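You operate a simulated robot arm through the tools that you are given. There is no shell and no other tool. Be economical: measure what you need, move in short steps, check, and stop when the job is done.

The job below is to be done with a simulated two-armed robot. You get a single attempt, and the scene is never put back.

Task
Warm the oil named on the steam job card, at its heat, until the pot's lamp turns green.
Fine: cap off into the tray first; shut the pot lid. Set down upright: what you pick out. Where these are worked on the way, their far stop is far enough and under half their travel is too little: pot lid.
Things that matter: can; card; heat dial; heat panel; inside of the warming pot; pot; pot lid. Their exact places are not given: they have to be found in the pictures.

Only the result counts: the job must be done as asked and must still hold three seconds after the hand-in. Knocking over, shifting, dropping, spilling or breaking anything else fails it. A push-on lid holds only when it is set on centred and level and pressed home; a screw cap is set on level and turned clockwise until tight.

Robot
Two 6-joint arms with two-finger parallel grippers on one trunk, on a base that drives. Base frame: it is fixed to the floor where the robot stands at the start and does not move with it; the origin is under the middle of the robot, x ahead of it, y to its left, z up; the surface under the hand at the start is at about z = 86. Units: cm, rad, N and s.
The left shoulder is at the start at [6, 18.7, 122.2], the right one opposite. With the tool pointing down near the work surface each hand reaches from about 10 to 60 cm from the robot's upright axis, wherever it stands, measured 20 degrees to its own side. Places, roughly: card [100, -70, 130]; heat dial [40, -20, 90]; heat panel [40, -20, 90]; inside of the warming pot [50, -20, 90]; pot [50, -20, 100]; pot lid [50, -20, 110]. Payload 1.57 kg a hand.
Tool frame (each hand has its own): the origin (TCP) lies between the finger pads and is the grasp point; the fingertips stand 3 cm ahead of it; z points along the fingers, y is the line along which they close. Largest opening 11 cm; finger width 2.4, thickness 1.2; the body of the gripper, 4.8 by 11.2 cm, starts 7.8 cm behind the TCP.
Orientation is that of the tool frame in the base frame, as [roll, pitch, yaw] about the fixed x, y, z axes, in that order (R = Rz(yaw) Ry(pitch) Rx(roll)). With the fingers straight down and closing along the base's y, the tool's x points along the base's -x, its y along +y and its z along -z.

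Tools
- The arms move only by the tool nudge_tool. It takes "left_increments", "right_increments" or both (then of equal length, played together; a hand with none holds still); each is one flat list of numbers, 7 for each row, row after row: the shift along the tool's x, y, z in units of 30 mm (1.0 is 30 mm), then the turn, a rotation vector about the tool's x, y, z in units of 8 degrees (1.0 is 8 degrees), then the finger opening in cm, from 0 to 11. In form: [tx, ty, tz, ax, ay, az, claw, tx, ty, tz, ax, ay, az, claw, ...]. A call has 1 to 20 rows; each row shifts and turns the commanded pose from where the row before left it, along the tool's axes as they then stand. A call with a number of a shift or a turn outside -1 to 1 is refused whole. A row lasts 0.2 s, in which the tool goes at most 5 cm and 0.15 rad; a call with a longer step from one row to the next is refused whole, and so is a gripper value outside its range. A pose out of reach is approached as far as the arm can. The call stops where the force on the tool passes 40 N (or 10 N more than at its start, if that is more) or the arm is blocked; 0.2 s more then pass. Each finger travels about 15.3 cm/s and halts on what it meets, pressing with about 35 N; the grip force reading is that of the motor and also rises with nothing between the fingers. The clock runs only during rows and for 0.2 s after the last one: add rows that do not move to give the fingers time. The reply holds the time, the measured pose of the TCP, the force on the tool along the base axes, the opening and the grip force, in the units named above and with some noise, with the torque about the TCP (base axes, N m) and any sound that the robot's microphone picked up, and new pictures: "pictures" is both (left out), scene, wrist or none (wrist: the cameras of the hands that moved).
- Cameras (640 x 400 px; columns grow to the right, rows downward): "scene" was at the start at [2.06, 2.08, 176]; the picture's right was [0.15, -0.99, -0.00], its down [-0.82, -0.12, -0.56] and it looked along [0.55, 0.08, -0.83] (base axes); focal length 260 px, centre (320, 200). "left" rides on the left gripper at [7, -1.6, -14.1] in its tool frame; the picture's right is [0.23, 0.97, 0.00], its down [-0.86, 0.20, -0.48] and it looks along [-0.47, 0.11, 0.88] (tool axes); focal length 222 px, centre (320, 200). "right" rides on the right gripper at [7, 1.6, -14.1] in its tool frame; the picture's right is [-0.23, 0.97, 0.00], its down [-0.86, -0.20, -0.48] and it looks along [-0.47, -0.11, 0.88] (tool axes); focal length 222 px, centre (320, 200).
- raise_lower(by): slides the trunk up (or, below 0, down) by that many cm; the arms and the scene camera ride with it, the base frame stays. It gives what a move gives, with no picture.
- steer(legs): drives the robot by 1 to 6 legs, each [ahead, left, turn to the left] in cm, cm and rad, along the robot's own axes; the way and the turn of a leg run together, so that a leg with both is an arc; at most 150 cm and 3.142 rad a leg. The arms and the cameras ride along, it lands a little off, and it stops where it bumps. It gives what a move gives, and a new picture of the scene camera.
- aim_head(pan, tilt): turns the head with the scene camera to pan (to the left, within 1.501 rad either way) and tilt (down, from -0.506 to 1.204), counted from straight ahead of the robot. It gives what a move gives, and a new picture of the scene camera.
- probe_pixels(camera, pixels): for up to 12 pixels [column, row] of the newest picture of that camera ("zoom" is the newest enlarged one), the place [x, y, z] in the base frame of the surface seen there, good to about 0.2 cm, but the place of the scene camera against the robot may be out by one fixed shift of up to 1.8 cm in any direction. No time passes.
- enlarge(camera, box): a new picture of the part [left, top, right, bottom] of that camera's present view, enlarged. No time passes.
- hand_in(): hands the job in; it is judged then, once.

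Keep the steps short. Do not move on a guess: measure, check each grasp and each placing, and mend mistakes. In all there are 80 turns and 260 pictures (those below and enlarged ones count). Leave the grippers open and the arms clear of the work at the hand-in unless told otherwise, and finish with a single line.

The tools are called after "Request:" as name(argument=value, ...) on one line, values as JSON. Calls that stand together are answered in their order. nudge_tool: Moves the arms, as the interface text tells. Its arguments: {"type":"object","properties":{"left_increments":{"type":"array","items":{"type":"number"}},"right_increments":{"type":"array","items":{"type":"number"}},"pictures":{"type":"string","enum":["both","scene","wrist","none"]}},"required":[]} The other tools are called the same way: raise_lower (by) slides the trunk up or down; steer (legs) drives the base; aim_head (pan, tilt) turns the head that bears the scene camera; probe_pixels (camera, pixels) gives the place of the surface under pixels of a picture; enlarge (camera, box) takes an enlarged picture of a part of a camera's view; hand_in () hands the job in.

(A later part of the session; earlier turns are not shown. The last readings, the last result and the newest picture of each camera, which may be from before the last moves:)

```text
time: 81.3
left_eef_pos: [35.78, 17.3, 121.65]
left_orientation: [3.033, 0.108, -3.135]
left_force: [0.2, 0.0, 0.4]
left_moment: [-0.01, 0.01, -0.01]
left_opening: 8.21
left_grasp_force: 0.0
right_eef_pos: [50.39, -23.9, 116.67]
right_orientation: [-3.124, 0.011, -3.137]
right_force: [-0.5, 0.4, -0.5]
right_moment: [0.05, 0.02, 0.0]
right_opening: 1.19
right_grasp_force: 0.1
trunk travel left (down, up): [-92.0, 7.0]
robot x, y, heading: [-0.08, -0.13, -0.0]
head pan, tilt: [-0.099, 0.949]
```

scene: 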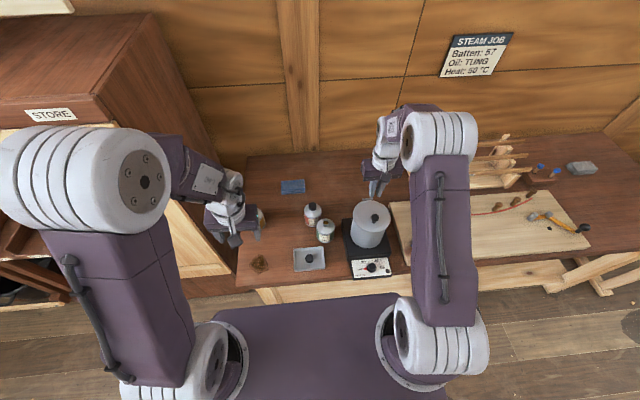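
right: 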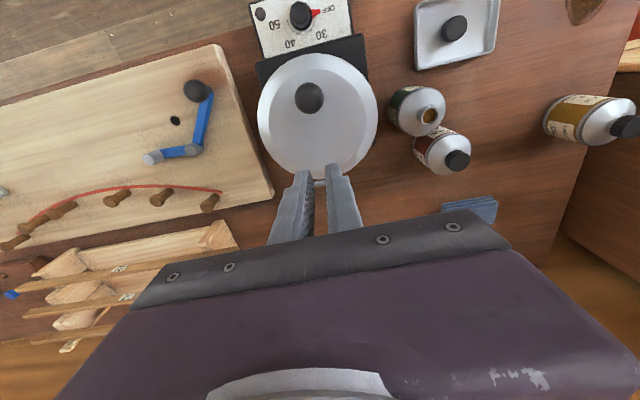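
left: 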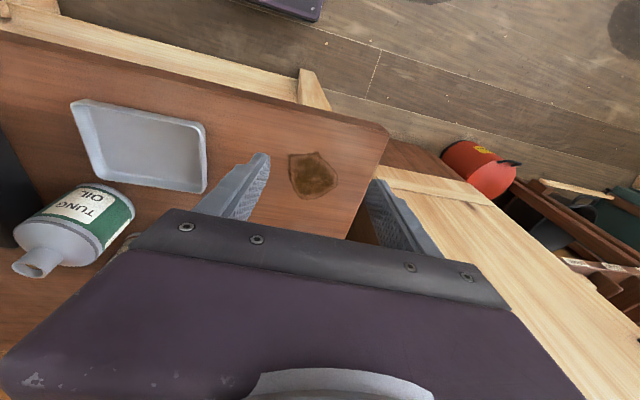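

The fingers slipped off (grip was too shallow) and the lid fell shut. I re-measure the knob and hinge, then grip deeper.

Request:
probe_pixels(camera="right", pixels=[[309, 97], [299, 99], [320, 95], [309, 86], [309, 108], [320, 183], [262, 115], [375, 110], [311, 60], [300, 16], [340, 115]])

Request:
enlarge(camera="right", box=[240, 0, 400, 200])

```text
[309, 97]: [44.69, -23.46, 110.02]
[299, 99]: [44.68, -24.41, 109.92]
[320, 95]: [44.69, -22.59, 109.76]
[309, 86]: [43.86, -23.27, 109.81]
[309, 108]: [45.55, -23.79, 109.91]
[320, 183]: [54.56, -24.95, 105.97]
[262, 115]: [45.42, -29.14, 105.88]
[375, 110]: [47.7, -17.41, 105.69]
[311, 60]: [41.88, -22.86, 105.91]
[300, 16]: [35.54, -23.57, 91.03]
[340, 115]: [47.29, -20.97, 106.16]
```

```text
2.00 times, centred on (320, 100) of right
```

zoom: 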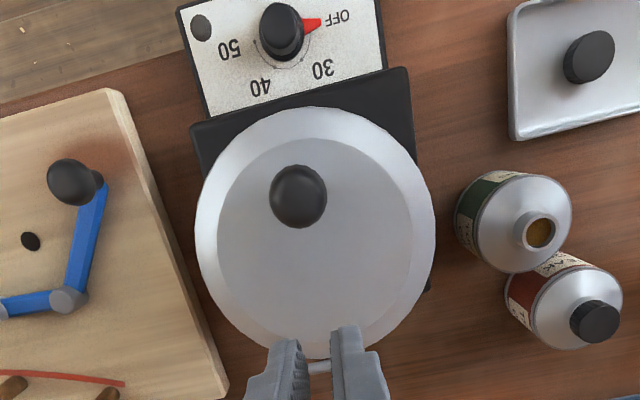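

Pot hasn't moved. Knob ball centre ≈ (44.75, -23.5, 108.7). I grip deeper (TCP 109.4) and raise to 30° first.

Request:
nudge_tool(right_increments=[0, 0, 0, 0, 0, 0, 4, 0.94, 0.065, 0, 0, 0, 0, 5, 0.94, 0.065, 0, 0, 0, 0, 5, 0, 0, 0.8, 0, 0, 0, 5, 0, 0, 0.8, 0, 0, 0, 5, 0, 0, 0.8, 0, 0, 0, 5, 0, 0, 0, 0, 0, 0, 5, 0, 0, 0, 0, 0, 0, 3.5, 0, 0, 0, 0, 0, 0, 1.5, 0, 0, 0, 0, 0, 0, 1.2, 0, 0, 0, 0, 0, 0, 1.2], pictures="wrist")

```text
time: 83.7
left_eef_pos: [35.58, 17.04, 121.61]
left_orientation: [3.031, 0.111, -3.135]
left_force: [0.2, 1.0, 0.0]
left_moment: [0.01, -0.02, -0.02]
left_opening: 8.21
left_grasp_force: 0.1
right_eef_pos: [44.58, -23.68, 109.36]
right_orientation: [-3.129, 0.011, -3.139]
right_force: [0.3, -12.9, 4.6]
right_moment: [-0.15, -0.04, -0.03]
right_opening: 2.72
right_grasp_force: 37.3
trunk travel left (down, up): [-92.0, 7.0]
robot x, y, heading: [-0.11, -0.16, 0.006]
head pan, tilt: [-0.099, 0.949]
```

right: 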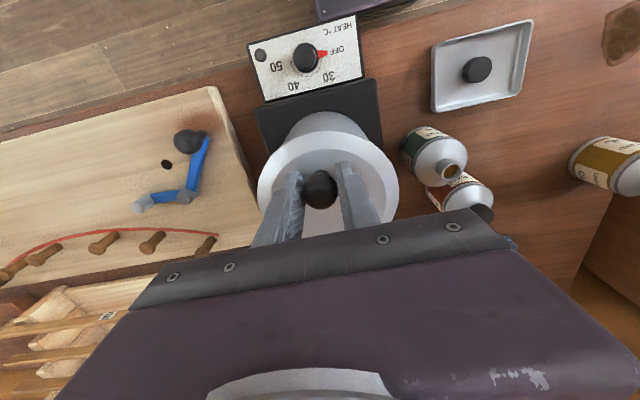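

Good deep grip. Follow the arc to ~50°.

Request:
nudge_tool(right_increments=[-0.1, -0.02, -0.287, 0, 0, 0, 1.2, -0.103, 0, -0.287, 0, 0, 0, 1.2, -0.15, 0, -0.265, 0, 0, 0, 1.2, -0.153, 0, -0.265, 0, 0, 0, 1.2, -0.19, 0, -0.235, 0, 0, 0, 1.2, -0.195, 0, -0.235, 0, 0, 0, 1.2, -0.23, 0, -0.197, 0, 0, 0, 1.2, -0.233, 0, -0.197, 0, 0, 0, 1.2, -0.263, 0, -0.155, 0, 0, 0, 1.2, -0.263, 0, -0.155, 0, 0, 0, 1.2])

```text
time: 85.9
left_eef_pos: [35.56, 17.19, 121.64]
left_orientation: [3.032, 0.112, -3.136]
left_force: [0.9, -0.3, -0.9]
left_moment: [-0.02, 0.0, -0.02]
left_opening: 8.21
left_grasp_force: 0.0
right_eef_pos: [49.86, -23.52, 116.47]
right_orientation: [-3.129, 0.011, -3.138]
right_force: [-10.9, -8.7, -2.6]
right_moment: [-0.19, 1.22, -0.02]
right_opening: 2.7
right_grasp_force: 37.4
trunk travel left (down, up): [-92.0, 7.0]
robot x, y, heading: [0.09, 0.11, 0.001]
head pan, tilt: [-0.099, 0.949]
```

scene: 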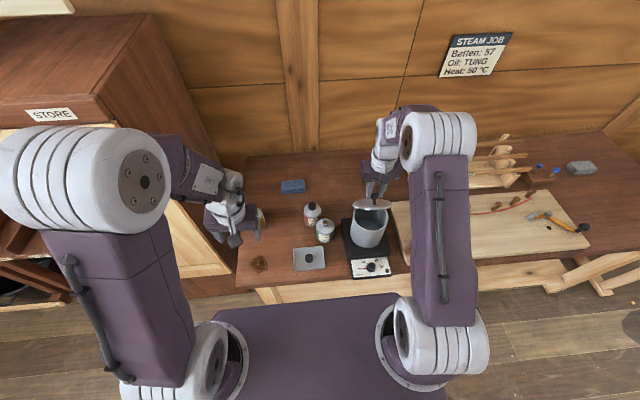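
right: 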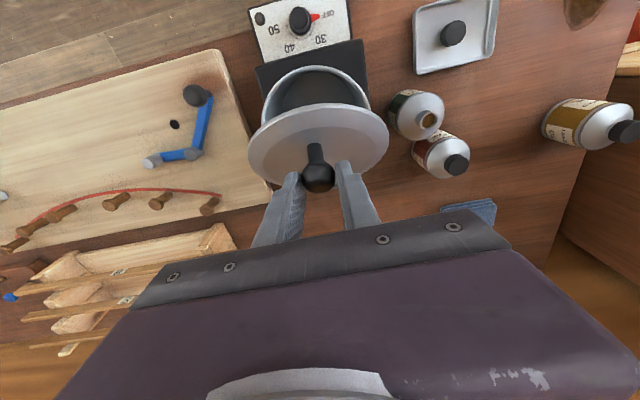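

The lid is half open and still gripped. Continue to ~100°.

Request:
nudge_tool(right_increments=[-0.285, -0.02, -0.105, 0, 0, 0, 1.2, -0.285, 0, -0.105, 0, 0, 0, 1.2, -0.3, 0, -0.055, 0, 0, 0, 1.2, -0.3, 0, -0.055, 0, 0, 0, 1.2, -0.305, 0, -0.004, 0, 0, 0, 1.2, -0.305, 0, -0.003, 0, 0, 0, 1.2, -0.3, 0, 0.05, 0, 0, 0, 1.2, -0.3, 0, 0.053, 0, 0, 0, 1.2, -0.288, 0, 0.1, 0, 0, 0, 1.2, -0.288, 0, 0.103, 0, 0, 0, 1.2])

```text
time: 88.1
left_eef_pos: [35.71, 17.21, 121.53]
left_orientation: [3.034, 0.11, -3.135]
left_force: [0.3, 0.1, -0.2]
left_moment: [-0.02, -0.02, 0.03]
left_opening: 8.2
left_grasp_force: 0.1
right_eef_pos: [59.05, -23.28, 116.49]
right_orientation: [-3.125, 0.01, -3.138]
right_force: [0.7, -0.1, 0.0]
right_moment: [-0.02, -0.02, -0.01]
right_opening: 1.2
right_grasp_force: 0.1
trunk travel left (down, up): [-92.0, 7.0]
robot x, y, heading: [-0.32, 0.01, 0.005]
head pan, tilt: [-0.099, 0.949]
```

scene: 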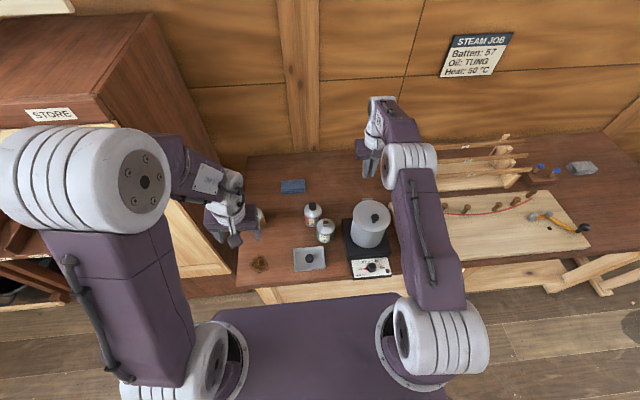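
right: 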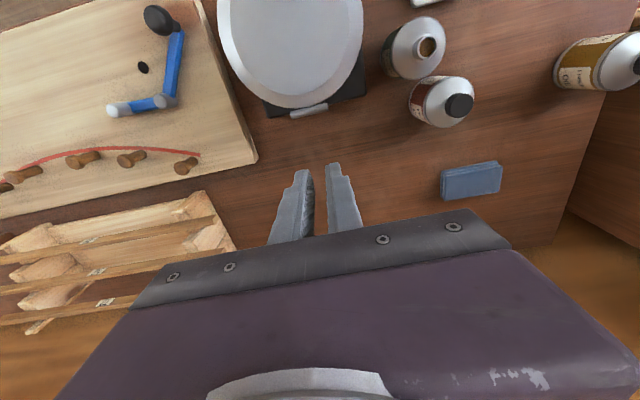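

It slipped past ~60°: the readings show the true arc is ~0.5 cm larger (hinge ≈ 55.2, 106.4). I go back, re-grip and follow the corrected arc in stages.

Request:
nudge_tool(right_increments=[0.797, -0.015, 0, 0, 0, 0, 3.5, 0.797, -0.015, 0, 0, 0, 0, 5, 0.797, -0.015, 0, 0, 0, 0, 5, 0.797, -0.015, 0, 0, 0, 0, 5, 0.797, -0.015, 0, 0, 0, 0, 5, 0.797, -0.015, 0, 0, 0, 0, 5, 0, 0, 0.79, 0, 0, 0, 5, 0, 0, 0.79, 0, 0, 0, 5, 0, 0, 0.77, 0, 0, 0, 5, 0, 0, 0, 0, 0, 0, 5, 0, 0, 0, 0, 0, 0, 3.5, 0, 0, 0, 0, 0, 0, 1.5, 0, 0, 0, 0, 0, 0, 1.0, 0, 0, 0, 0, 0, 0, 1.0], pictures="wrist")

Request:
nudge_tool(right_increments=[-0.093, 0, -0.3, 0, 0, 0, 1.0, -0.093, 0, -0.297, 0, 0, 0, 1.0, -0.143, 0, -0.277, 0, 0, 0, 1.0, -0.143, 0, -0.277, 0, 0, 0, 1.0, -0.19, 0, -0.249, 0, 0, 0, 1.0, -0.19, 0, -0.249, 0, 0, 0, 1.0, -0.228, 0, -0.211, 0, 0, 0, 1.0, -0.228, 0, -0.211, 0, 0, 0, 1.0], pictures="none")

```text
time: 91.1
left_eef_pos: [35.79, 17.33, 121.55]
left_orientation: [3.033, 0.11, -3.135]
left_force: [0.2, 0.6, 0.0]
left_moment: [0.04, 0.0, -0.03]
left_opening: 8.2
left_grasp_force: 0.1
right_eef_pos: [44.88, -23.46, 109.32]
right_orientation: [-3.125, 0.007, -3.138]
right_force: [0.2, 2.2, -1.3]
right_moment: [0.03, 0.09, 0.0]
right_opening: 2.69
right_grasp_force: 37.6
trunk travel left (down, up): [-92.0, 7.0]
robot x, y, heading: [-0.26, -0.13, 0.002]
head pan, tilt: [-0.099, 0.949]
```

right: 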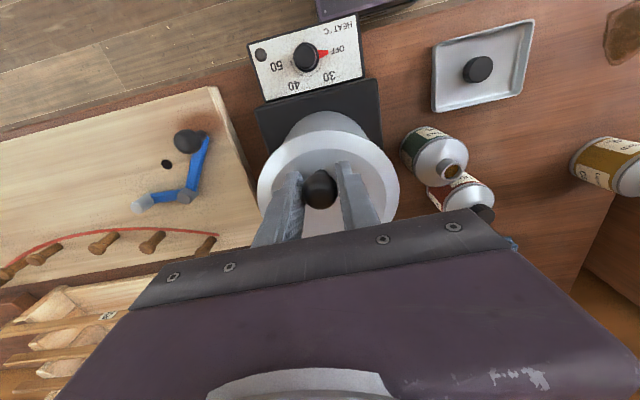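

```text
time: 92.9
left_eef_pos: [35.7, 17.24, 121.57]
left_orientation: [3.033, 0.111, -3.133]
left_force: [-0.1, -0.3, -0.5]
left_moment: [0.02, 0.0, 0.01]
left_opening: 8.21
left_grasp_force: 0.0
right_eef_pos: [48.47, -23.55, 115.58]
right_orientation: [-3.127, 0.009, -3.138]
right_force: [-6.8, 0.8, -7.7]
right_moment: [0.02, 1.12, -0.03]
right_opening: 2.74
right_grasp_force: 37.5
trunk travel left (down, up): [-92.0, 7.0]
robot x, y, heading: [0.01, 0.31, 0.002]
head pan, tilt: [-0.099, 0.949]
```

Forces are purely along the path (lid drag ~10 N): the arc is right. Continue to 70°.

Request:
nudge_tool(right_increments=[-0.263, 0, -0.169, 0, 0, 0, 1.0, -0.263, 0, -0.168, 0, 0, 0, 1.0, -0.289, 0, -0.12, 0, 0, 0, 1.0, -0.288, 0, -0.12, 0, 0, 0, 1.0, -0.305, 0, -0.069, 0, 0, 0, 1.0, -0.305, 0, -0.068, 0, 0, 0, 1.0], pictures="wrist")

```text
time: 94.3
left_eef_pos: [35.42, 17.19, 121.66]
left_orientation: [3.034, 0.112, -3.132]
left_force: [0.1, 0.0, -0.6]
left_moment: [-0.02, -0.04, 0.02]
left_opening: 8.22
left_grasp_force: 0.0
right_eef_pos: [53.55, -23.56, 117.95]
right_orientation: [-3.125, 0.014, -3.138]
right_force: [-9.7, -1.4, 2.1]
right_moment: [0.06, 1.19, -0.04]
right_opening: 2.74
right_grasp_force: 37.8
trunk travel left (down, up): [-92.0, 7.0]
robot x, y, heading: [0.2, -0.07, 0.001]
head pan, tilt: [-0.099, 0.949]
```

right: 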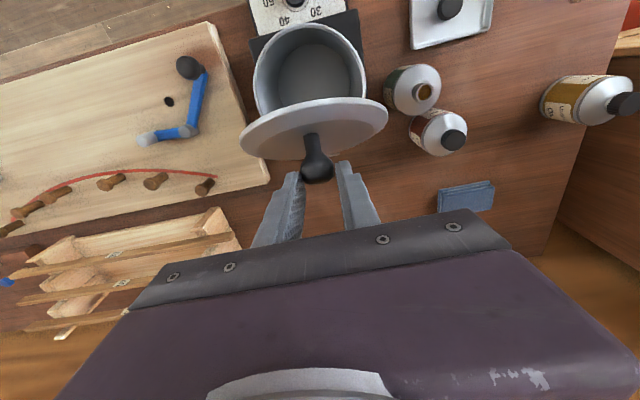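

Lid at ~65–70°, still gripped. Continue to 100°.

Request:
nudge_tool(right_increments=[-0.312, 0, -0.03, 0, 0, 0, 1.0, -0.312, 0, -0.015, 0, 0, 0, 1.0, -0.31, 0, 0.03, 0, 0, 0, 1.0, -0.31, 0, 0.04, 0, 0, 0, 1.0, -0.299, 0, 0.085, 0, 0, 0, 1.0, -0.299, 0, 0.09, 0, 0, 0, 1.0], pictures="wrist")

```text
time: 95.7
left_eef_pos: [35.65, 17.29, 121.62]
left_orientation: [3.033, 0.109, -3.134]
left_force: [-0.6, 0.1, -1.2]
left_moment: [0.01, 0.0, -0.01]
left_opening: 8.19
left_grasp_force: 0.1
right_eef_pos: [59.37, -23.67, 117.25]
right_orientation: [-3.123, 0.012, -3.138]
right_force: [-0.6, -0.8, -0.4]
right_moment: [0.03, 0.0, 0.01]
right_opening: 0.99
right_grasp_force: 0.1
trunk travel left (down, up): [-92.0, 7.0]
robot x, y, heading: [-0.12, -0.38, 0.001]
head pan, tilt: [-0.099, 0.949]
```

right: 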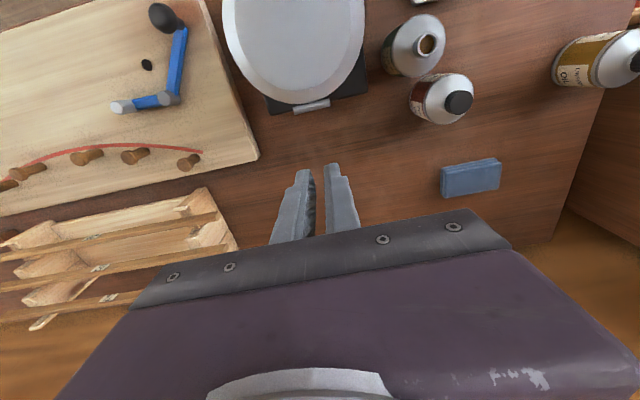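

It slipped again somewhere after 70°, maybe at the far stop. I repeat to 70° and then advance in small steps watching the force.

Request:
nudge_tool(right_increments=[0.81, 0.01, 0, 0, 0, 0, 3.5, 0.81, 0.01, 0, 0, 0, 0, 5, 0.81, 0.01, 0, 0, 0, 0, 5, 0.81, 0.01, 0, 0, 0, 0, 5, 0.81, 0.01, 0, 0, 0, 0, 5, 0.81, 0.01, 0, 0, 0, 0, 5, 0, 0, 0.878, 0, 0, 0, 5, 0, 0, 0.878, 0, 0, 0, 5, 0, 0, 0.878, 0, 0, 0, 5, 0, 0, 0, 0, 0, 0, 5, 0, 0, 0, 0, 0, 0, 3.5, 0, 0, 0, 0, 0, 0, 1.5, 0, 0, 0, 0, 0, 0, 0.5, 0, 0, 0, 0, 0, 0, 0.5], pictures="none")

Request:
nudge_tool(right_increments=[-0.093, 0, -0.3, 0, 0, 0, 0.5, -0.093, 0, -0.297, 0, 0, 0, 0.5, -0.143, 0, -0.277, 0, 0, 0, 0.5, -0.143, 0, -0.277, 0, 0, 0, 0.5, -0.19, 0, -0.249, 0, 0, 0, 0.5, -0.19, 0, -0.249, 0, 0, 0, 0.5, -0.228, 0, -0.211, 0, 0, 0, 0.5, -0.228, 0, -0.211, 0, 0, 0, 0.5, -0.263, 0, -0.169, 0, 0, 0, 0.5, -0.263, 0, -0.168, 0, 0, 0, 0.5, -0.289, 0, -0.12, 0, 0, 0, 0.5, -0.288, 0, -0.12, 0, 0, 0, 0.5, -0.305, 0, -0.069, 0, 0, 0, 0.5, -0.305, 0, -0.068, 0, 0, 0, 0.5], pictures="none")

Request:
nudge_tool(right_increments=[-0.156, 0, -0.02, 0, 0, 0, 0.5, -0.156, 0, -0.015, 0, 0, 0, 0.5, -0.156, 0, -0.01, 0, 0, 0, 0.5, 0, 0, 0, 0, 0, 0, 0.5], pictures="wrist")

```text
time: 98.7
left_eef_pos: [35.57, 17.3, 121.55]
left_orientation: [3.033, 0.11, -3.135]
left_force: [-0.3, -0.5, -0.8]
left_moment: [-0.02, -0.04, -0.01]
left_opening: 8.23
left_grasp_force: 0.2
right_eef_pos: [44.77, -23.58, 109.27]
right_orientation: [-3.123, 0.007, -3.137]
right_force: [-0.3, 2.5, -1.7]
right_moment: [0.04, 0.12, 0.02]
right_opening: 2.71
right_grasp_force: 37.4
trunk travel left (down, up): [-92.0, 7.0]
robot x, y, heading: [0.09, -0.05, -0.002]
head pan, tilt: [-0.099, 0.949]
```

```text
time: 101.7
left_eef_pos: [35.49, 17.23, 121.57]
left_orientation: [3.034, 0.111, -3.135]
left_force: [0.7, -0.2, 0.9]
left_moment: [0.01, 0.05, 0.01]
left_opening: 8.19
left_grasp_force: 0.1
right_eef_pos: [53.69, -23.55, 117.69]
right_orientation: [-3.126, 0.014, -3.138]
right_force: [-6.9, -7.0, 3.7]
right_moment: [-0.16, 0.73, 0.06]
right_opening: 2.67
right_grasp_force: 37.0
trunk travel left (down, up): [-92.0, 7.0]
robot x, y, heading: [0.1, 0.27, -0.002]
head pan, tilt: [-0.099, 0.949]
```

```text
time: 102.7
left_eef_pos: [35.59, 17.27, 121.59]
left_orientation: [3.034, 0.108, -3.135]
left_force: [-0.6, -0.3, -0.1]
left_moment: [0.01, 0.0, -0.03]
left_opening: 8.21
left_grasp_force: 0.0
right_eef_pos: [55.25, -23.51, 117.73]
right_orientation: [-3.125, 0.011, -3.139]
right_force: [0.4, -0.3, 0.0]
right_moment: [0.01, 0.01, -0.01]
right_opening: 0.5
right_grasp_force: 0.1
trunk travel left (down, up): [-92.0, 7.0]
robot x, y, heading: [-0.07, 0.04, -0.001]
head pan, tilt: [-0.099, 0.949]
```

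right: 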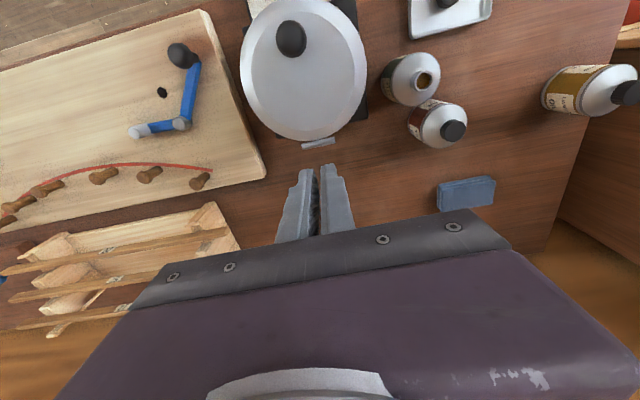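

The ball creeps in the pads because the hand doesn't turn with the lid. New plan: start with the hand tilted ~55° forward and rotate it together with the lid. First I measure the hinge bar and knob precisely.

Request:
enlarge(camera="right", box=[235, 0, 375, 160])

Request:
probe_pixels(camera="right", pixels=[[303, 145], [318, 142], [333, 139], [318, 145], [318, 140], [291, 37], [277, 40], [306, 35], [291, 22], [291, 55], [305, 134], [260, 30]])

```text
2.50 times, centred on (305, 80) of right
```

zoom: 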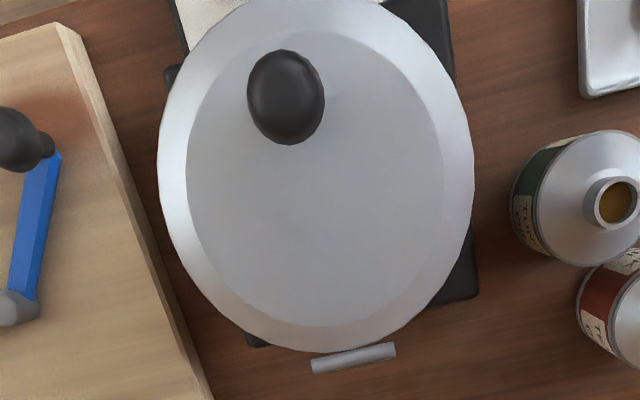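

```text
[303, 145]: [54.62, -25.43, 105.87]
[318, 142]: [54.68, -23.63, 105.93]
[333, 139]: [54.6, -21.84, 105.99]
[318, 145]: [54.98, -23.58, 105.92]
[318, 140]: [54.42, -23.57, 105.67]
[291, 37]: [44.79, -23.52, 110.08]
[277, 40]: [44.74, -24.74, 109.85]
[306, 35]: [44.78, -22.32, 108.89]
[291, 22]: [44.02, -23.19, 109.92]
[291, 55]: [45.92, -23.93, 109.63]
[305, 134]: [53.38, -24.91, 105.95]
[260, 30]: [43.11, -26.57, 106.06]
```

The hinge bar axis is (54.7, z 105.6), so the true circle is smaller (r = 10.4) than I used — my path was 1 cm too high. Redo with the right arc.

Request:
nudge_tool(right_increments=[0.871, 0, 0, 0, 0, 0, 3, 0.871, 0, 0, 0, 0, 0, 5, 0.871, 0, 0, 0, 0, 0, 5, 0.871, 0, 0, 0, 0, 0, 5, 0, 0, 0.93, 0, 0, 0, 5, 0, 0, 0.93, 0, 0, 0, 5, 0, 0, 0.93, 0, 0, 0, 5, 0, 0, 0, 0, 0, 0, 5, 0, 0, 0, 0, 0, 0, 3.5, 0, 0, 0, 0, 0, 0, 1.5, 0, 0, 0, 0, 0, 0, 0.5, 0, 0, 0, 0, 0, 0, 0.5], pictures="none")

Request:
nudge_tool(right_increments=[-0.117, 0, -0.278, 0, 0, 0, 0.5, -0.117, 0, -0.278, 0, 0, 0, 0.5, -0.162, 0, -0.255, 0, 0, 0, 0.5, -0.162, 0, -0.255, 0, 0, 0, 0.5, -0.205, 0, -0.222, 0, 0, 0, 0.5, -0.205, 0, -0.222, 0, 0, 0, 0.5, -0.24, 0, -0.183, 0, 0, 0, 0.5, -0.24, 0, -0.183, 0, 0, 0, 0.5, -0.268, 0, -0.138, 0, 0, 0, 0.5, -0.268, 0, -0.138, 0, 0, 0, 0.5, -0.288, 0, -0.09, 0, 0, 0, 0.5, -0.288, 0, -0.09, 0, 0, 0, 0.5], pictures="wrist")

```text
time: 105.3
left_eef_pos: [35.64, 17.25, 121.51]
left_orientation: [3.033, 0.11, -3.135]
left_force: [0.7, 0.6, -0.8]
left_moment: [0.02, -0.03, 0.01]
left_opening: 8.17
left_grasp_force: 0.1
right_eef_pos: [44.64, -23.55, 109.46]
right_orientation: [-3.127, 0.009, -3.138]
right_force: [-1.0, 0.1, -0.7]
right_moment: [0.0, 0.04, -0.03]
right_opening: 2.76
right_grasp_force: 37.9
trunk travel left (down, up): [-92.0, 7.0]
robot x, y, heading: [-0.38, -0.22, -0.001]
head pan, tilt: [-0.099, 0.949]
```

```text
time: 107.9
left_eef_pos: [35.62, 17.33, 121.57]
left_orientation: [3.034, 0.109, -3.135]
left_force: [-0.2, 0.3, 0.2]
left_moment: [-0.06, -0.06, 0.01]
left_opening: 8.18
left_grasp_force: 0.0
right_eef_pos: [52.49, -23.38, 116.49]
right_orientation: [-3.124, 0.012, -3.136]
right_force: [0.2, 0.1, -0.7]
right_moment: [0.0, -0.03, 0.01]
right_opening: 0.49
right_grasp_force: 0.1
trunk travel left (down, up): [-92.0, 7.0]
robot x, y, heading: [0.49, -0.09, 0.003]
head pan, tilt: [-0.099, 0.949]
```

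right: 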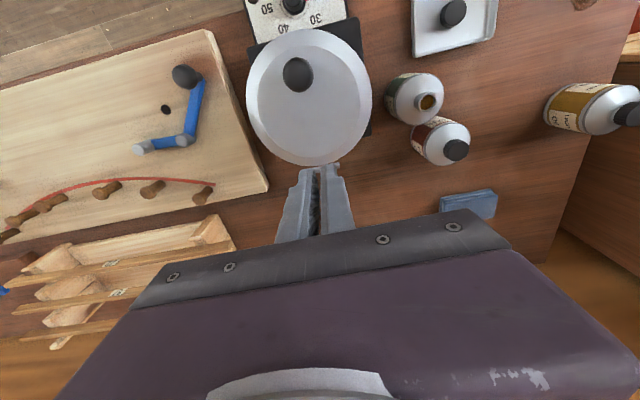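

Pivoting makes the ball creep out. So I do the co-rotation: pull back, tilt the hand 50° forward, and come at the knob along that slope.

Request:
nudge_tool(right_increments=[0.83, 0, -0.37, 0, 0, 0, 3, 0.83, 0, -0.37, 0, 0, 0, 5, 0.83, 0, -0.37, 0, 0, 0, 5, 0.83, 0, -0.37, 0, 0, 0, 5, 0.83, 0, -0.37, 0, 0, 0, 5, 0, 0, 0, 0, -0.893, 0, 5, 0, 0, 0, 0, -0.893, 0, 5, 0, 0, 0, 0, -0.893, 0, 5, 0, 0, 0, 0, -0.893, 0, 5, 0, 0, 0, 0, -0.893, 0, 5, 0, 0, 0, 0, -0.893, 0, 5, 0, 0, 0, 0, -0.893, 0, 5, 0, 0, 0, 0, 0, 0, 5], pictures="wrist")

```text
time: 110.7
left_eef_pos: [35.56, 17.26, 121.62]
left_orientation: [3.034, 0.108, -3.135]
left_force: [-0.2, 0.0, -0.5]
left_moment: [-0.02, -0.04, 0.0]
left_opening: 8.21
left_grasp_force: 0.1
right_eef_pos: [45.89, -24.88, 122.03]
right_orientation: [-3.115, 0.883, -3.117]
right_force: [0.0, 0.5, 0.0]
right_moment: [0.0, 0.0, 0.02]
right_opening: 5.02
right_grasp_force: 0.1
right hand out of reach, approached as far as the arm can: row 9, 10, 11, 12
trunk travel left (down, up): [-92.0, 7.0]
robot x, y, heading: [0.04, -0.17, -0.001]
head pan, tilt: [-0.099, 0.949]
```

right: 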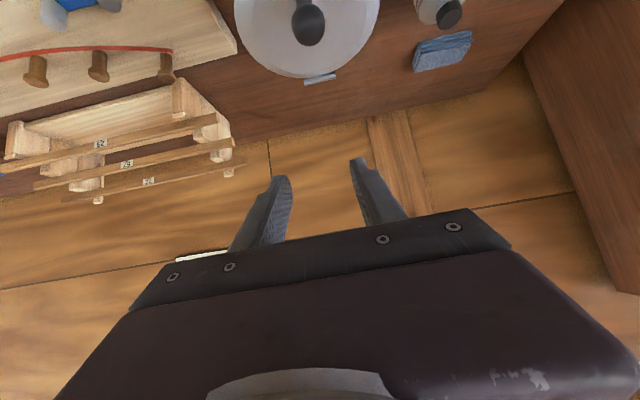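

50° tilt is too close-in for the arm here; I'll use a 30° forward tilt, and stop 5 cm short of the knob to check.

Request:
nudge_tool(right_increments=[0, 0, 0, 0, 0.858, 0, 5, 0, 0, 0, 0, 0.858, 0, 5, 0, 0, 0, 0, 0.858, 0, 5, 0.632, 0.115, 0.422, 0, 0, 0, 5, 0.632, 0.115, 0.422, 0, 0, 0, 5, 0.632, 0.115, 0.422, 0, 0, 0, 5, 0.632, 0.115, 0.422, 0, 0, 0, 5, 0, 0, 0, 0, 0, 0, 5], pictures="wrist")

```text
time: 112.5
left_eef_pos: [35.56, 17.44, 121.61]
left_orientation: [3.033, 0.109, -3.134]
left_force: [0.3, -0.5, 0.9]
left_moment: [-0.01, 0.01, 0.01]
left_opening: 8.2
left_grasp_force: 0.0
right_eef_pos: [41.82, -23.69, 113.73]
right_orientation: [-3.123, 0.522, -3.128]
right_force: [-0.3, -0.3, -0.3]
right_moment: [-0.03, 0.01, 0.0]
right_opening: 5.02
right_grasp_force: 0.1
trunk travel left (down, up): [-92.0, 7.0]
robot x, y, heading: [0.08, 0.36, -0.001]
head pan, tilt: [-0.099, 0.949]
```

right: 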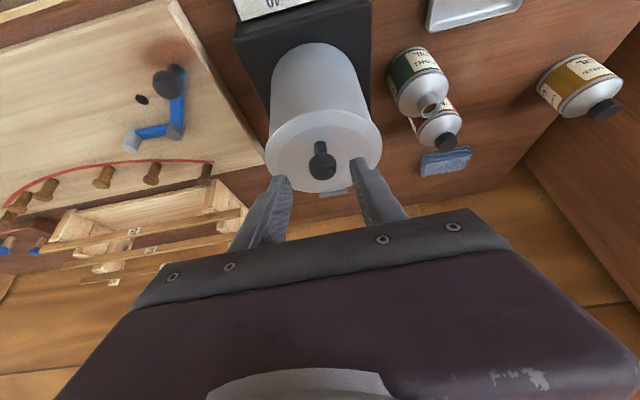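

Tilt 30° reached, knob between the fingers' line. Advance 5 cm, grip, and co-rotate the first 32°.

Request:
nudge_tool(right_increments=[0, 0.02, 0.556, 0, 0, 0, 5, 0, 0.02, 0.556, 0, 0, 0, 5, 0, 0.02, 0.556, 0, 0, 0, 5, 0, 0, 0, 0, 0, 0, 5, 0, 0, 0, 0, 0, 0, 3.5, 0, 0, 0, 0, 0, 0, 1.5, 0, 0, 0, 0, 0, 0, 0.5, 0, 0, 0, 0, 0, 0, 0.5], pictures="wrist")

Request:
nudge_tool(right_increments=[-0.205, 0, -0.156, 0, 0.5, 0, 0.5, -0.205, 0, -0.156, 0, 0.5, 0, 0.5, -0.205, 0, -0.156, 0, 0.5, 0, 0.5, -0.205, 0, -0.156, 0, 0.5, 0, 0.5, -0.205, 0, -0.156, 0, 0.5, 0, 0.5, -0.205, 0, -0.156, 0, 0.5, 0, 0.5, -0.205, 0, -0.156, 0, 0.5, 0, 0.5, -0.205, 0, -0.156, 0, 0.5, 0, 0.5], pictures="wrist")

```text
time: 114.3
left_eef_pos: [35.59, 17.38, 121.56]
left_orientation: [3.032, 0.11, -3.134]
left_force: [0.5, -0.1, 1.0]
left_moment: [0.01, -0.02, -0.03]
left_opening: 8.18
left_grasp_force: 0.0
right_eef_pos: [44.51, -23.67, 109.46]
right_orientation: [-3.123, 0.522, -3.127]
right_force: [0.0, 0.6, -0.4]
right_moment: [0.03, 0.01, 0.05]
right_opening: 2.71
right_grasp_force: 38.3
trunk travel left (down, up): [-92.0, 7.0]
robot x, y, heading: [-0.34, -0.14, -0.004]
head pan, tilt: [-0.099, 0.949]
```

right: 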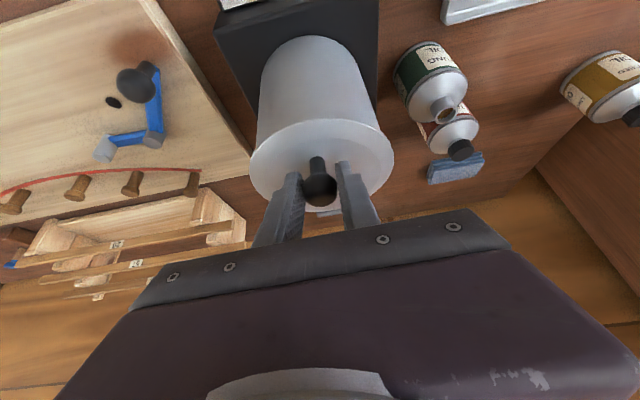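

```text
time: 116.1
left_eef_pos: [35.49, 17.53, 121.67]
left_orientation: [3.038, 0.111, -3.135]
left_force: [0.4, -0.9, -0.1]
left_moment: [0.06, 0.02, -0.05]
left_opening: 8.23
left_grasp_force: 0.0
right_eef_pos: [47.41, -23.51, 113.65]
right_orientation: [-3.104, 0.028, 3.139]
right_force: [-0.9, 10.1, 8.7]
right_moment: [0.11, -0.72, 0.09]
right_opening: 2.7
right_grasp_force: 37.8
right hand out of reach, approached as far as the arm can: row 3, 4
trunk travel left (down, up): [-92.0, 7.0]
robot x, y, heading: [-0.09, -0.16, -0.004]
head pan, tilt: [-0.099, 0.949]
```

right: 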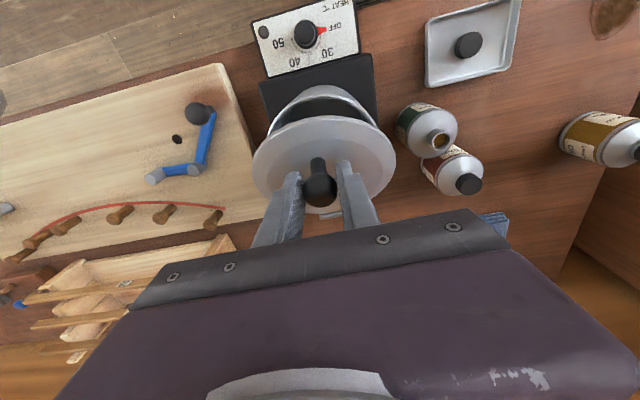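

Excellent: lid ~28° and the knob stays fixed in the fingers. Continue co-rotating 32° more.

Request:
nudge_tool(right_increments=[-0.205, 0, -0.17, 0, 0.5, 0, 0.5, -0.205, 0, -0.17, 0, 0.5, 0, 0.5, -0.205, 0, -0.156, 0, 0.5, 0, 0.5, -0.205, 0, -0.156, 0, 0.5, 0, 0.5, -0.205, 0, -0.156, 0, 0.5, 0, 0.5, -0.205, 0, -0.156, 0, 0.5, 0, 0.5, -0.205, 0, -0.156, 0, 0.5, 0, 0.5, -0.205, 0, -0.156, 0, 0.5, 0, 0.5], pictures="wrist")

```text
time: 117.9
left_eef_pos: [35.76, 17.11, 121.64]
left_orientation: [3.031, 0.107, -3.135]
left_force: [-0.2, 0.4, 0.0]
left_moment: [0.03, 0.0, -0.02]
left_opening: 8.19
left_grasp_force: 0.0
right_eef_pos: [47.57, -23.45, 116.5]
right_orientation: [-3.099, -0.537, 3.114]
right_force: [-1.2, -3.5, 0.3]
right_moment: [0.26, 0.0, -0.17]
right_opening: 1.58
right_grasp_force: 5.2
right hand out of reach, approached as far as the arm can: row 6, 7, 8
trunk travel left (down, up): [-92.0, 7.0]
robot x, y, heading: [0.02, 0.13, 0.002]
head pan, tilt: [-0.099, 0.949]
```

right: 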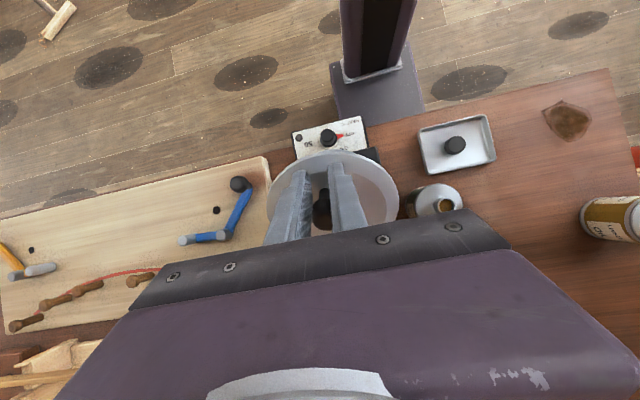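

The arm ran short with the backward tilt; the fingers now seem to sit around the stem (1.58 cm). Let me look closer.

Request:
enlarge(camera="right", box=[240, 110, 440, 250])

Request:
enlarge(camera="scene", box=[320, 120, 440, 280])

Request:
probe_pixels(camera="right", pixels=[[321, 208], [322, 190], [322, 222], [325, 156], [285, 190], [385, 195], [345, 165]])

```text
2.86 times, centred on (340, 180) of right
```

zoom: 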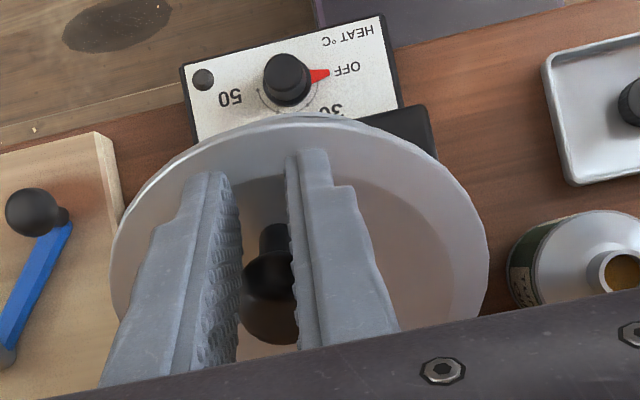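

```text
2.50 times, centred on (380, 200) of scene
```

zoom: 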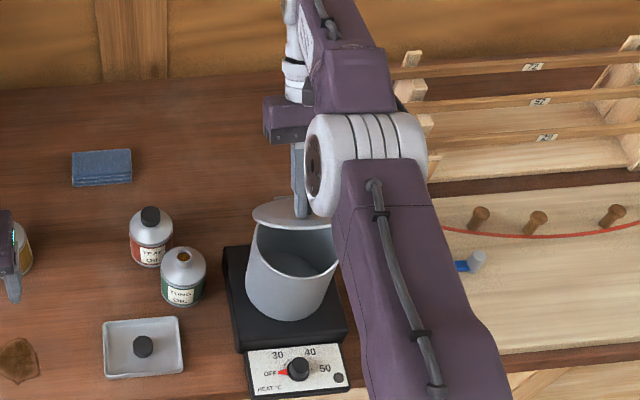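

```text
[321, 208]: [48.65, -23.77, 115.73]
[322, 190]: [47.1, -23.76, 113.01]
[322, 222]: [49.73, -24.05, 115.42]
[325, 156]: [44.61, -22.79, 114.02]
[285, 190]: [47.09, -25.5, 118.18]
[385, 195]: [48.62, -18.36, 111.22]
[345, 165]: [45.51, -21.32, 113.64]
```

The lid is at ~39° but the knob is squeezing out. I retreat, reset to the 30° forward tilt with small orientation fixes, and return to the pre-grasp point.

Request:
nudge_tool(right_increments=[0, 0, 0, 0, 0, 0, 4, 0, 0, -0.66, 0, 0, 0, 5, 0, 0, -0.66, 0, 0, 0, 5, 0, 0, 0, 0, -0.953, 0, 5, 0, 0, 0, 0, -0.953, 0, 5, 0, 0, 0, 0, -0.953, 0, 5, 0, 0, 0, -0.3, -0.953, -0.17, 5, 0, 0, 0, 0, -0.953, 0, 5, 0, 0, 0, 0, -0.953, 0, 5, 0, 0, 0, 0, -0.953, 0, 5, 0, 0, 0, 0, -0.953, 0, 5, 0.795, 0, 0.11, 0, 0, 0, 5, 0.795, 0, 0.11, 0, 0, 0, 5, 0.795, 0, 0.11, 0, 0, 0, 5, 0.795, 0, 0.11, 0, 0, 0, 5, 0, 0, 0, 0, 0, 0, 5], pictures="wrist")

```text
time: 121.3
left_eef_pos: [35.7, 17.24, 121.64]
left_orientation: [3.034, 0.111, -3.134]
left_force: [0.6, 0.2, 0.7]
left_moment: [0.0, -0.01, 0.03]
left_opening: 8.2
left_grasp_force: 0.2
right_eef_pos: [41.73, -22.15, 116.41]
right_orientation: [3.113, 0.4, -3.128]
right_force: [1.0, -0.1, 0.1]
right_moment: [0.01, 0.01, 0.0]
right_opening: 4.99
right_grasp_force: 0.1
right hand out of reach, approached as far as the arm can: row 2, 3, 11, 12, 13, 14
trunk travel left (down, up): [-92.0, 7.0]
robot x, y, heading: [-0.21, 0.05, 0.003]
head pan, tilt: [-0.099, 0.949]
```

right: 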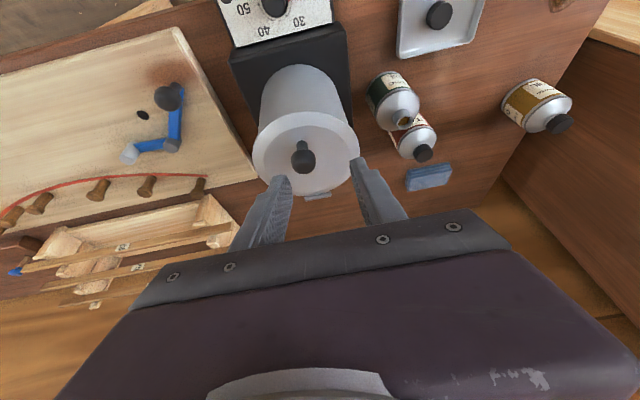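

The lid is shut again. New approach: right hand lifts the lid to ~40° by co-rotation (which works), then the left hand's closed fingers go under it and push it past vertical. First: left hand turns to point forward-right and down; right hand grips the knob.

Request:
nudge_tool(left_increments=[0, 0, 0, 0.77, 0, 0, 5, -0.5, -0.83, 0, 0, 0, 0, 2, -0.5, -0.83, 0, 0, 0, 0, 0, -0.5, -0.83, 0, 0, 0, 0, 0, -0.5, -0.83, 0, 0, 0, 0, 0, 0, 0, 0, 0, 0, 0.92, 0, 0, 0, 0, 0, 0, 0.92, 0, 0, 0, 0, 0, 0, 0.92, 0, 0, 0, 0, 0, 0, 0.92, 0, 0, 0, 0, 0, 0, 0.92, 0, 0, 0, 0, 0, -0.91, 0, 0, 0, 0, 0, 0, -0.91, 0, 0, 0, 0, 0, 0, -0.91, 0, 0, 0, 0, 0, 0, -0.91, 0, 0, 0, 0, 0, 0, -0.91, 0, 0, 0, 0, 0, 0, -0.91, 0, 0, 0, 0, 0, 0, -0.91, 0, 0, 0, 0, 0, 0, 0, 0, 0], pictures="both")

Request:
nudge_tool(right_increments=[0.05, -0.457, 0, 0.2, 0, 0, 5, 0, 0, 0.8, 0, 0, 0, 5, 0, 0, 0.8, 0, 0, 0, 5, 0, 0, 0.8, 0, 0, 0, 5, 0, 0, 0, 0, 0, 0, 5], pictures="wrist")

```text
time: 125.1
left_eef_pos: [42.0, 8.0, 119.51]
left_orientation: [2.743, 0.609, 2.338]
left_force: [0.0, 0.3, 0.0]
left_moment: [-0.01, -0.01, 0.01]
left_opening: 0.0
left_grasp_force: 21.4
left hand out of reach, approached as far as the arm can: row 1, 4, 5, 6, 10, 13, 14, 15, 16, 17
right_eef_pos: [41.7, -22.06, 116.37]
right_orientation: [3.112, 0.402, -3.128]
right_force: [0.6, -0.1, -0.1]
right_moment: [0.02, -0.01, 0.0]
right_opening: 5.0
right_grasp_force: 0.0
trunk travel left (down, up): [-92.0, 7.0]
robot x, y, heading: [0.1, 0.21, 0.0]
head pan, tilt: [-0.099, 0.949]
```

scene: 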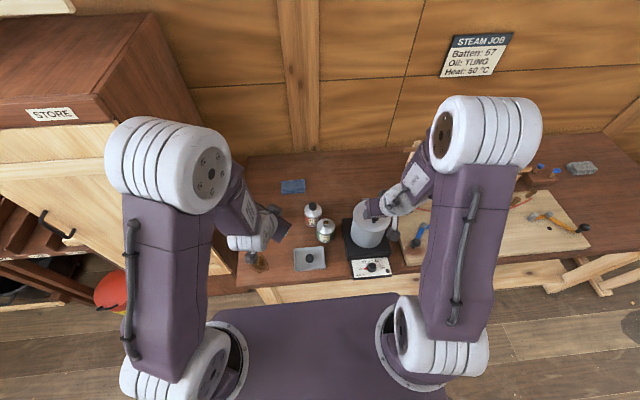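
left: 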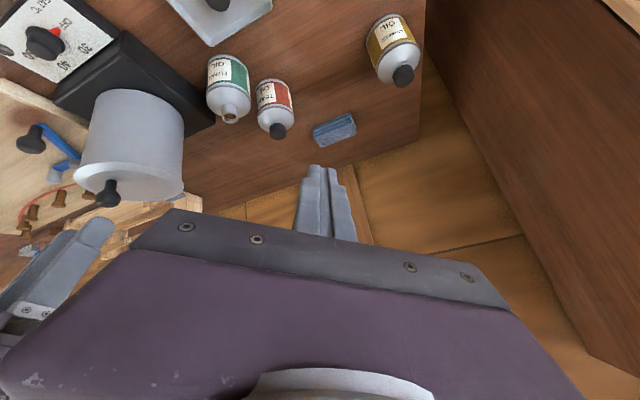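

```text
time: 126.3
left_eef_pos: [42.12, 7.9, 119.45]
left_orientation: [2.741, 0.606, 2.337]
left_force: [0.8, 0.3, -0.1]
left_moment: [0.03, 0.01, 0.0]
left_opening: 0.01
left_grasp_force: 21.3
right_eef_pos: [44.95, -22.68, 109.98]
right_orientation: [3.132, 0.396, -3.133]
right_force: [-0.5, 0.1, 0.1]
right_moment: [0.01, 0.0, 0.01]
right_opening: 5.02
right_grasp_force: 0.1
right hand out of reach, approached as far as the arm can: row 4
trunk travel left (down, up): [-92.0, 7.0]
robot x, y, heading: [0.13, -0.18, 0.004]
head pan, tilt: [-0.099, 0.949]
```

right: 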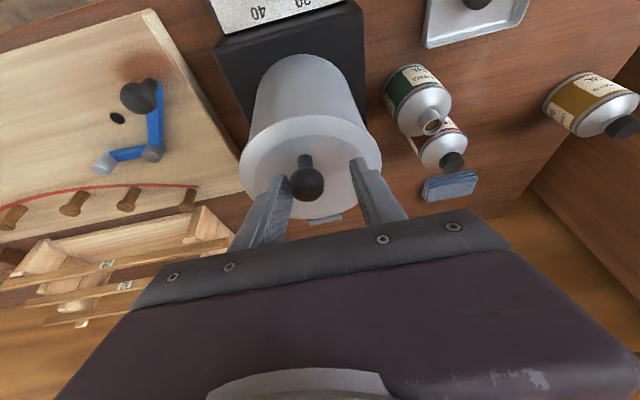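

Left hand is pointing forward-down. Now right: centre on the knob, close, and co-rotate 40°; then left moves to a staging point in front-left of the pot.

Request:
nudge_tool(right_increments=[0.2, -0.28, 0, 0, 0, 0, 5, 0, 0, 0, 0, 0, 0, 3.5, 0, 0, 0, 0, 0, 0, 1.5, 0, 0, 0, 0, 0, 0, 0.5, 0, 0, 0, 0, 0, 0, 0.5, -0.185, 0, -0.174, 0, 0.5, 0, 0.5, -0.185, 0, -0.174, 0, 0.5, 0, 0.5, -0.185, 0, -0.174, 0, 0.5, 0, 0.5, -0.185, 0, -0.174, 0, 0.5, 0, 0.5, -0.185, 0, -0.174, 0, 0.5, 0, 0.5, -0.185, 0, -0.174, 0, 0.5, 0, 0.5, -0.185, 0, -0.174, 0, 0.5, 0, 0.5, -0.185, 0, -0.174, 0, 0.5, 0, 0.5, -0.185, 0, -0.174, 0, 0.5, 0, 0.5, -0.185, 0, -0.174, 0, 0.5, 0, 0.5], pictures="wrist")

Request:
nudge_tool(left_increments=[-0.3, -0.915, 0.295, 0, 0, 0, 0, -0.3, -0.915, 0.295, 0, 0, 0, 0, -0.3, -0.915, 0.295, 0, 0, 0, 0, -0.3, -0.915, 0.295, 0, 0, 0, 0, -0.3, -0.915, 0.295, 0, 0, 0, 0, -0.3, -0.915, 0.295, 0, 0, 0, 0, -0.3, -0.915, 0.295, 0, 0, 0, 0, -0.3, -0.915, 0.295, 0, 0, 0, 0, 0, 0, 0, 0, 0, 0, 0], pictures="both")

```text
time: 128.4
left_eef_pos: [42.11, 7.04, 119.53]
left_orientation: [2.734, 0.603, 2.331]
left_force: [-1.3, -0.5, -0.4]
left_moment: [0.0, 0.01, 0.02]
left_opening: 0.0
left_grasp_force: 21.7
right_eef_pos: [45.28, -23.14, 110.81]
right_orientation: [3.109, 0.313, -3.138]
right_force: [-1.0, -34.0, 1.9]
right_moment: [-0.59, -0.21, -0.01]
right_opening: 3.49
right_grasp_force: 17.0
right hand out of reach, approached as far as the arm can: row 1, 7, 8, 9, 10
trunk travel left (down, up): [-92.0, 7.0]
robot x, y, heading: [-0.13, -0.01, -0.005]
head pan, tilt: [-0.099, 0.949]
stopped in row 10 (right hand): the force on the tool passed its limit at 41 N (the readings are from after the stop); the commanded pose is now the measured one
```

right: 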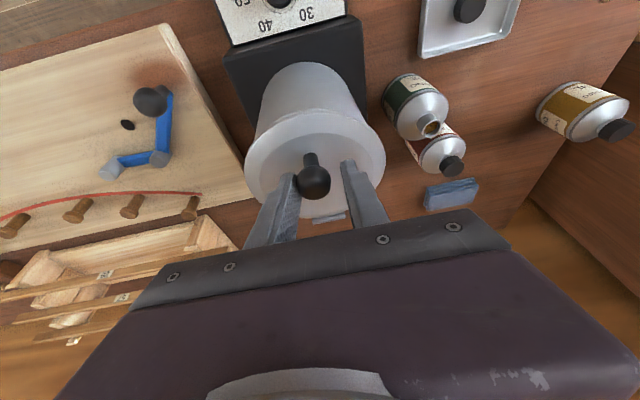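

```text
time: 130.4
left_eef_pos: [39.32, -15.43, 110.92]
left_orientation: [2.736, 0.602, 2.331]
left_force: [-0.2, 0.2, 0.1]
left_moment: [0.02, -0.02, 0.02]
left_opening: 0.03
left_grasp_force: 21.9
right_eef_pos: [45.32, -23.09, 110.7]
right_orientation: [3.107, 0.311, -3.132]
right_force: [-0.7, -38.8, 1.7]
right_moment: [-0.64, -0.28, 0.03]
right_opening: 3.86
right_grasp_force: 19.3
trunk travel left (down, up): [-92.0, 7.0]
robot x, y, heading: [-0.21, 0.44, 0.005]
head pan, tilt: [-0.099, 0.949]
```

scene: 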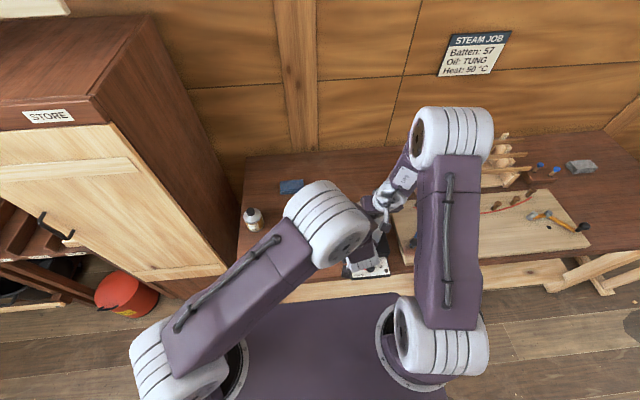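
left: 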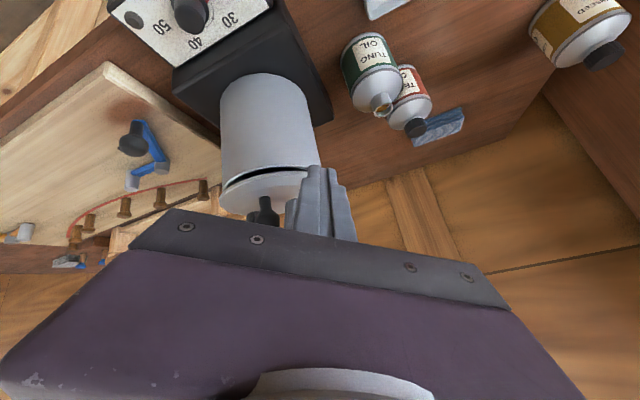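

The right arm was pinned sideways at a reach limit with that tilt. I release, go vertical (which grips fine), and re-center above the knob; the left stays staged.

Request:
nudge_tool(right_increments=[0, 0, 0, 0, 0, 0, 5, 0, 0, 0, 0, 0, 0, 5, 0, 0, -0.66, 0, 0, 0, 5, 0, 0, -0.66, 0, 0, 0, 5, 0, 0, 0, 0.25, 0.743, 0, 5, 0, 0, 0, 0, 0.743, 0, 5, 0, 0, 0, 0, 0.743, 0, 5, -0.23, -0.2, 0, 0, 0, 0, 5, 0, 0, 0, 0, 0, 0, 5], pictures="wrist")

```text
time: 132.4
left_eef_pos: [39.48, -14.7, 111.0]
left_orientation: [2.74, 0.607, 2.334]
left_force: [0.4, 0.9, 0.0]
left_moment: [0.02, -0.02, -0.01]
left_opening: 0.04
left_grasp_force: 21.5
right_eef_pos: [45.07, -22.36, 114.85]
right_orientation: [3.097, 0.074, -3.117]
right_force: [-0.3, -0.3, -0.1]
right_moment: [-0.05, 0.03, 0.03]
right_opening: 5.03
right_grasp_force: 0.0
right hand out of reach, approached as far as the arm can: row 5
trunk travel left (down, up): [-92.0, 7.0]
robot x, y, heading: [-0.19, -0.0, -0.003]
head pan, tilt: [-0.099, 0.949]
```

right: 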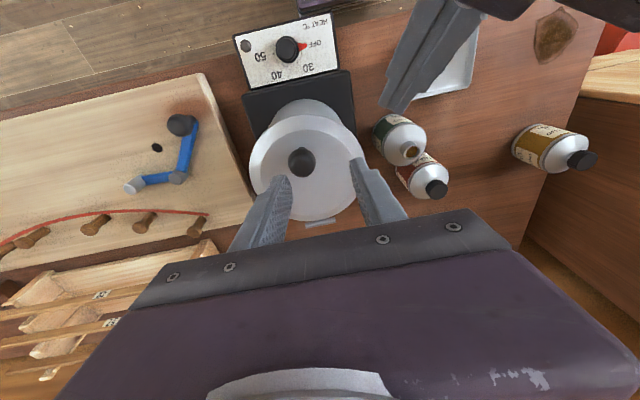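

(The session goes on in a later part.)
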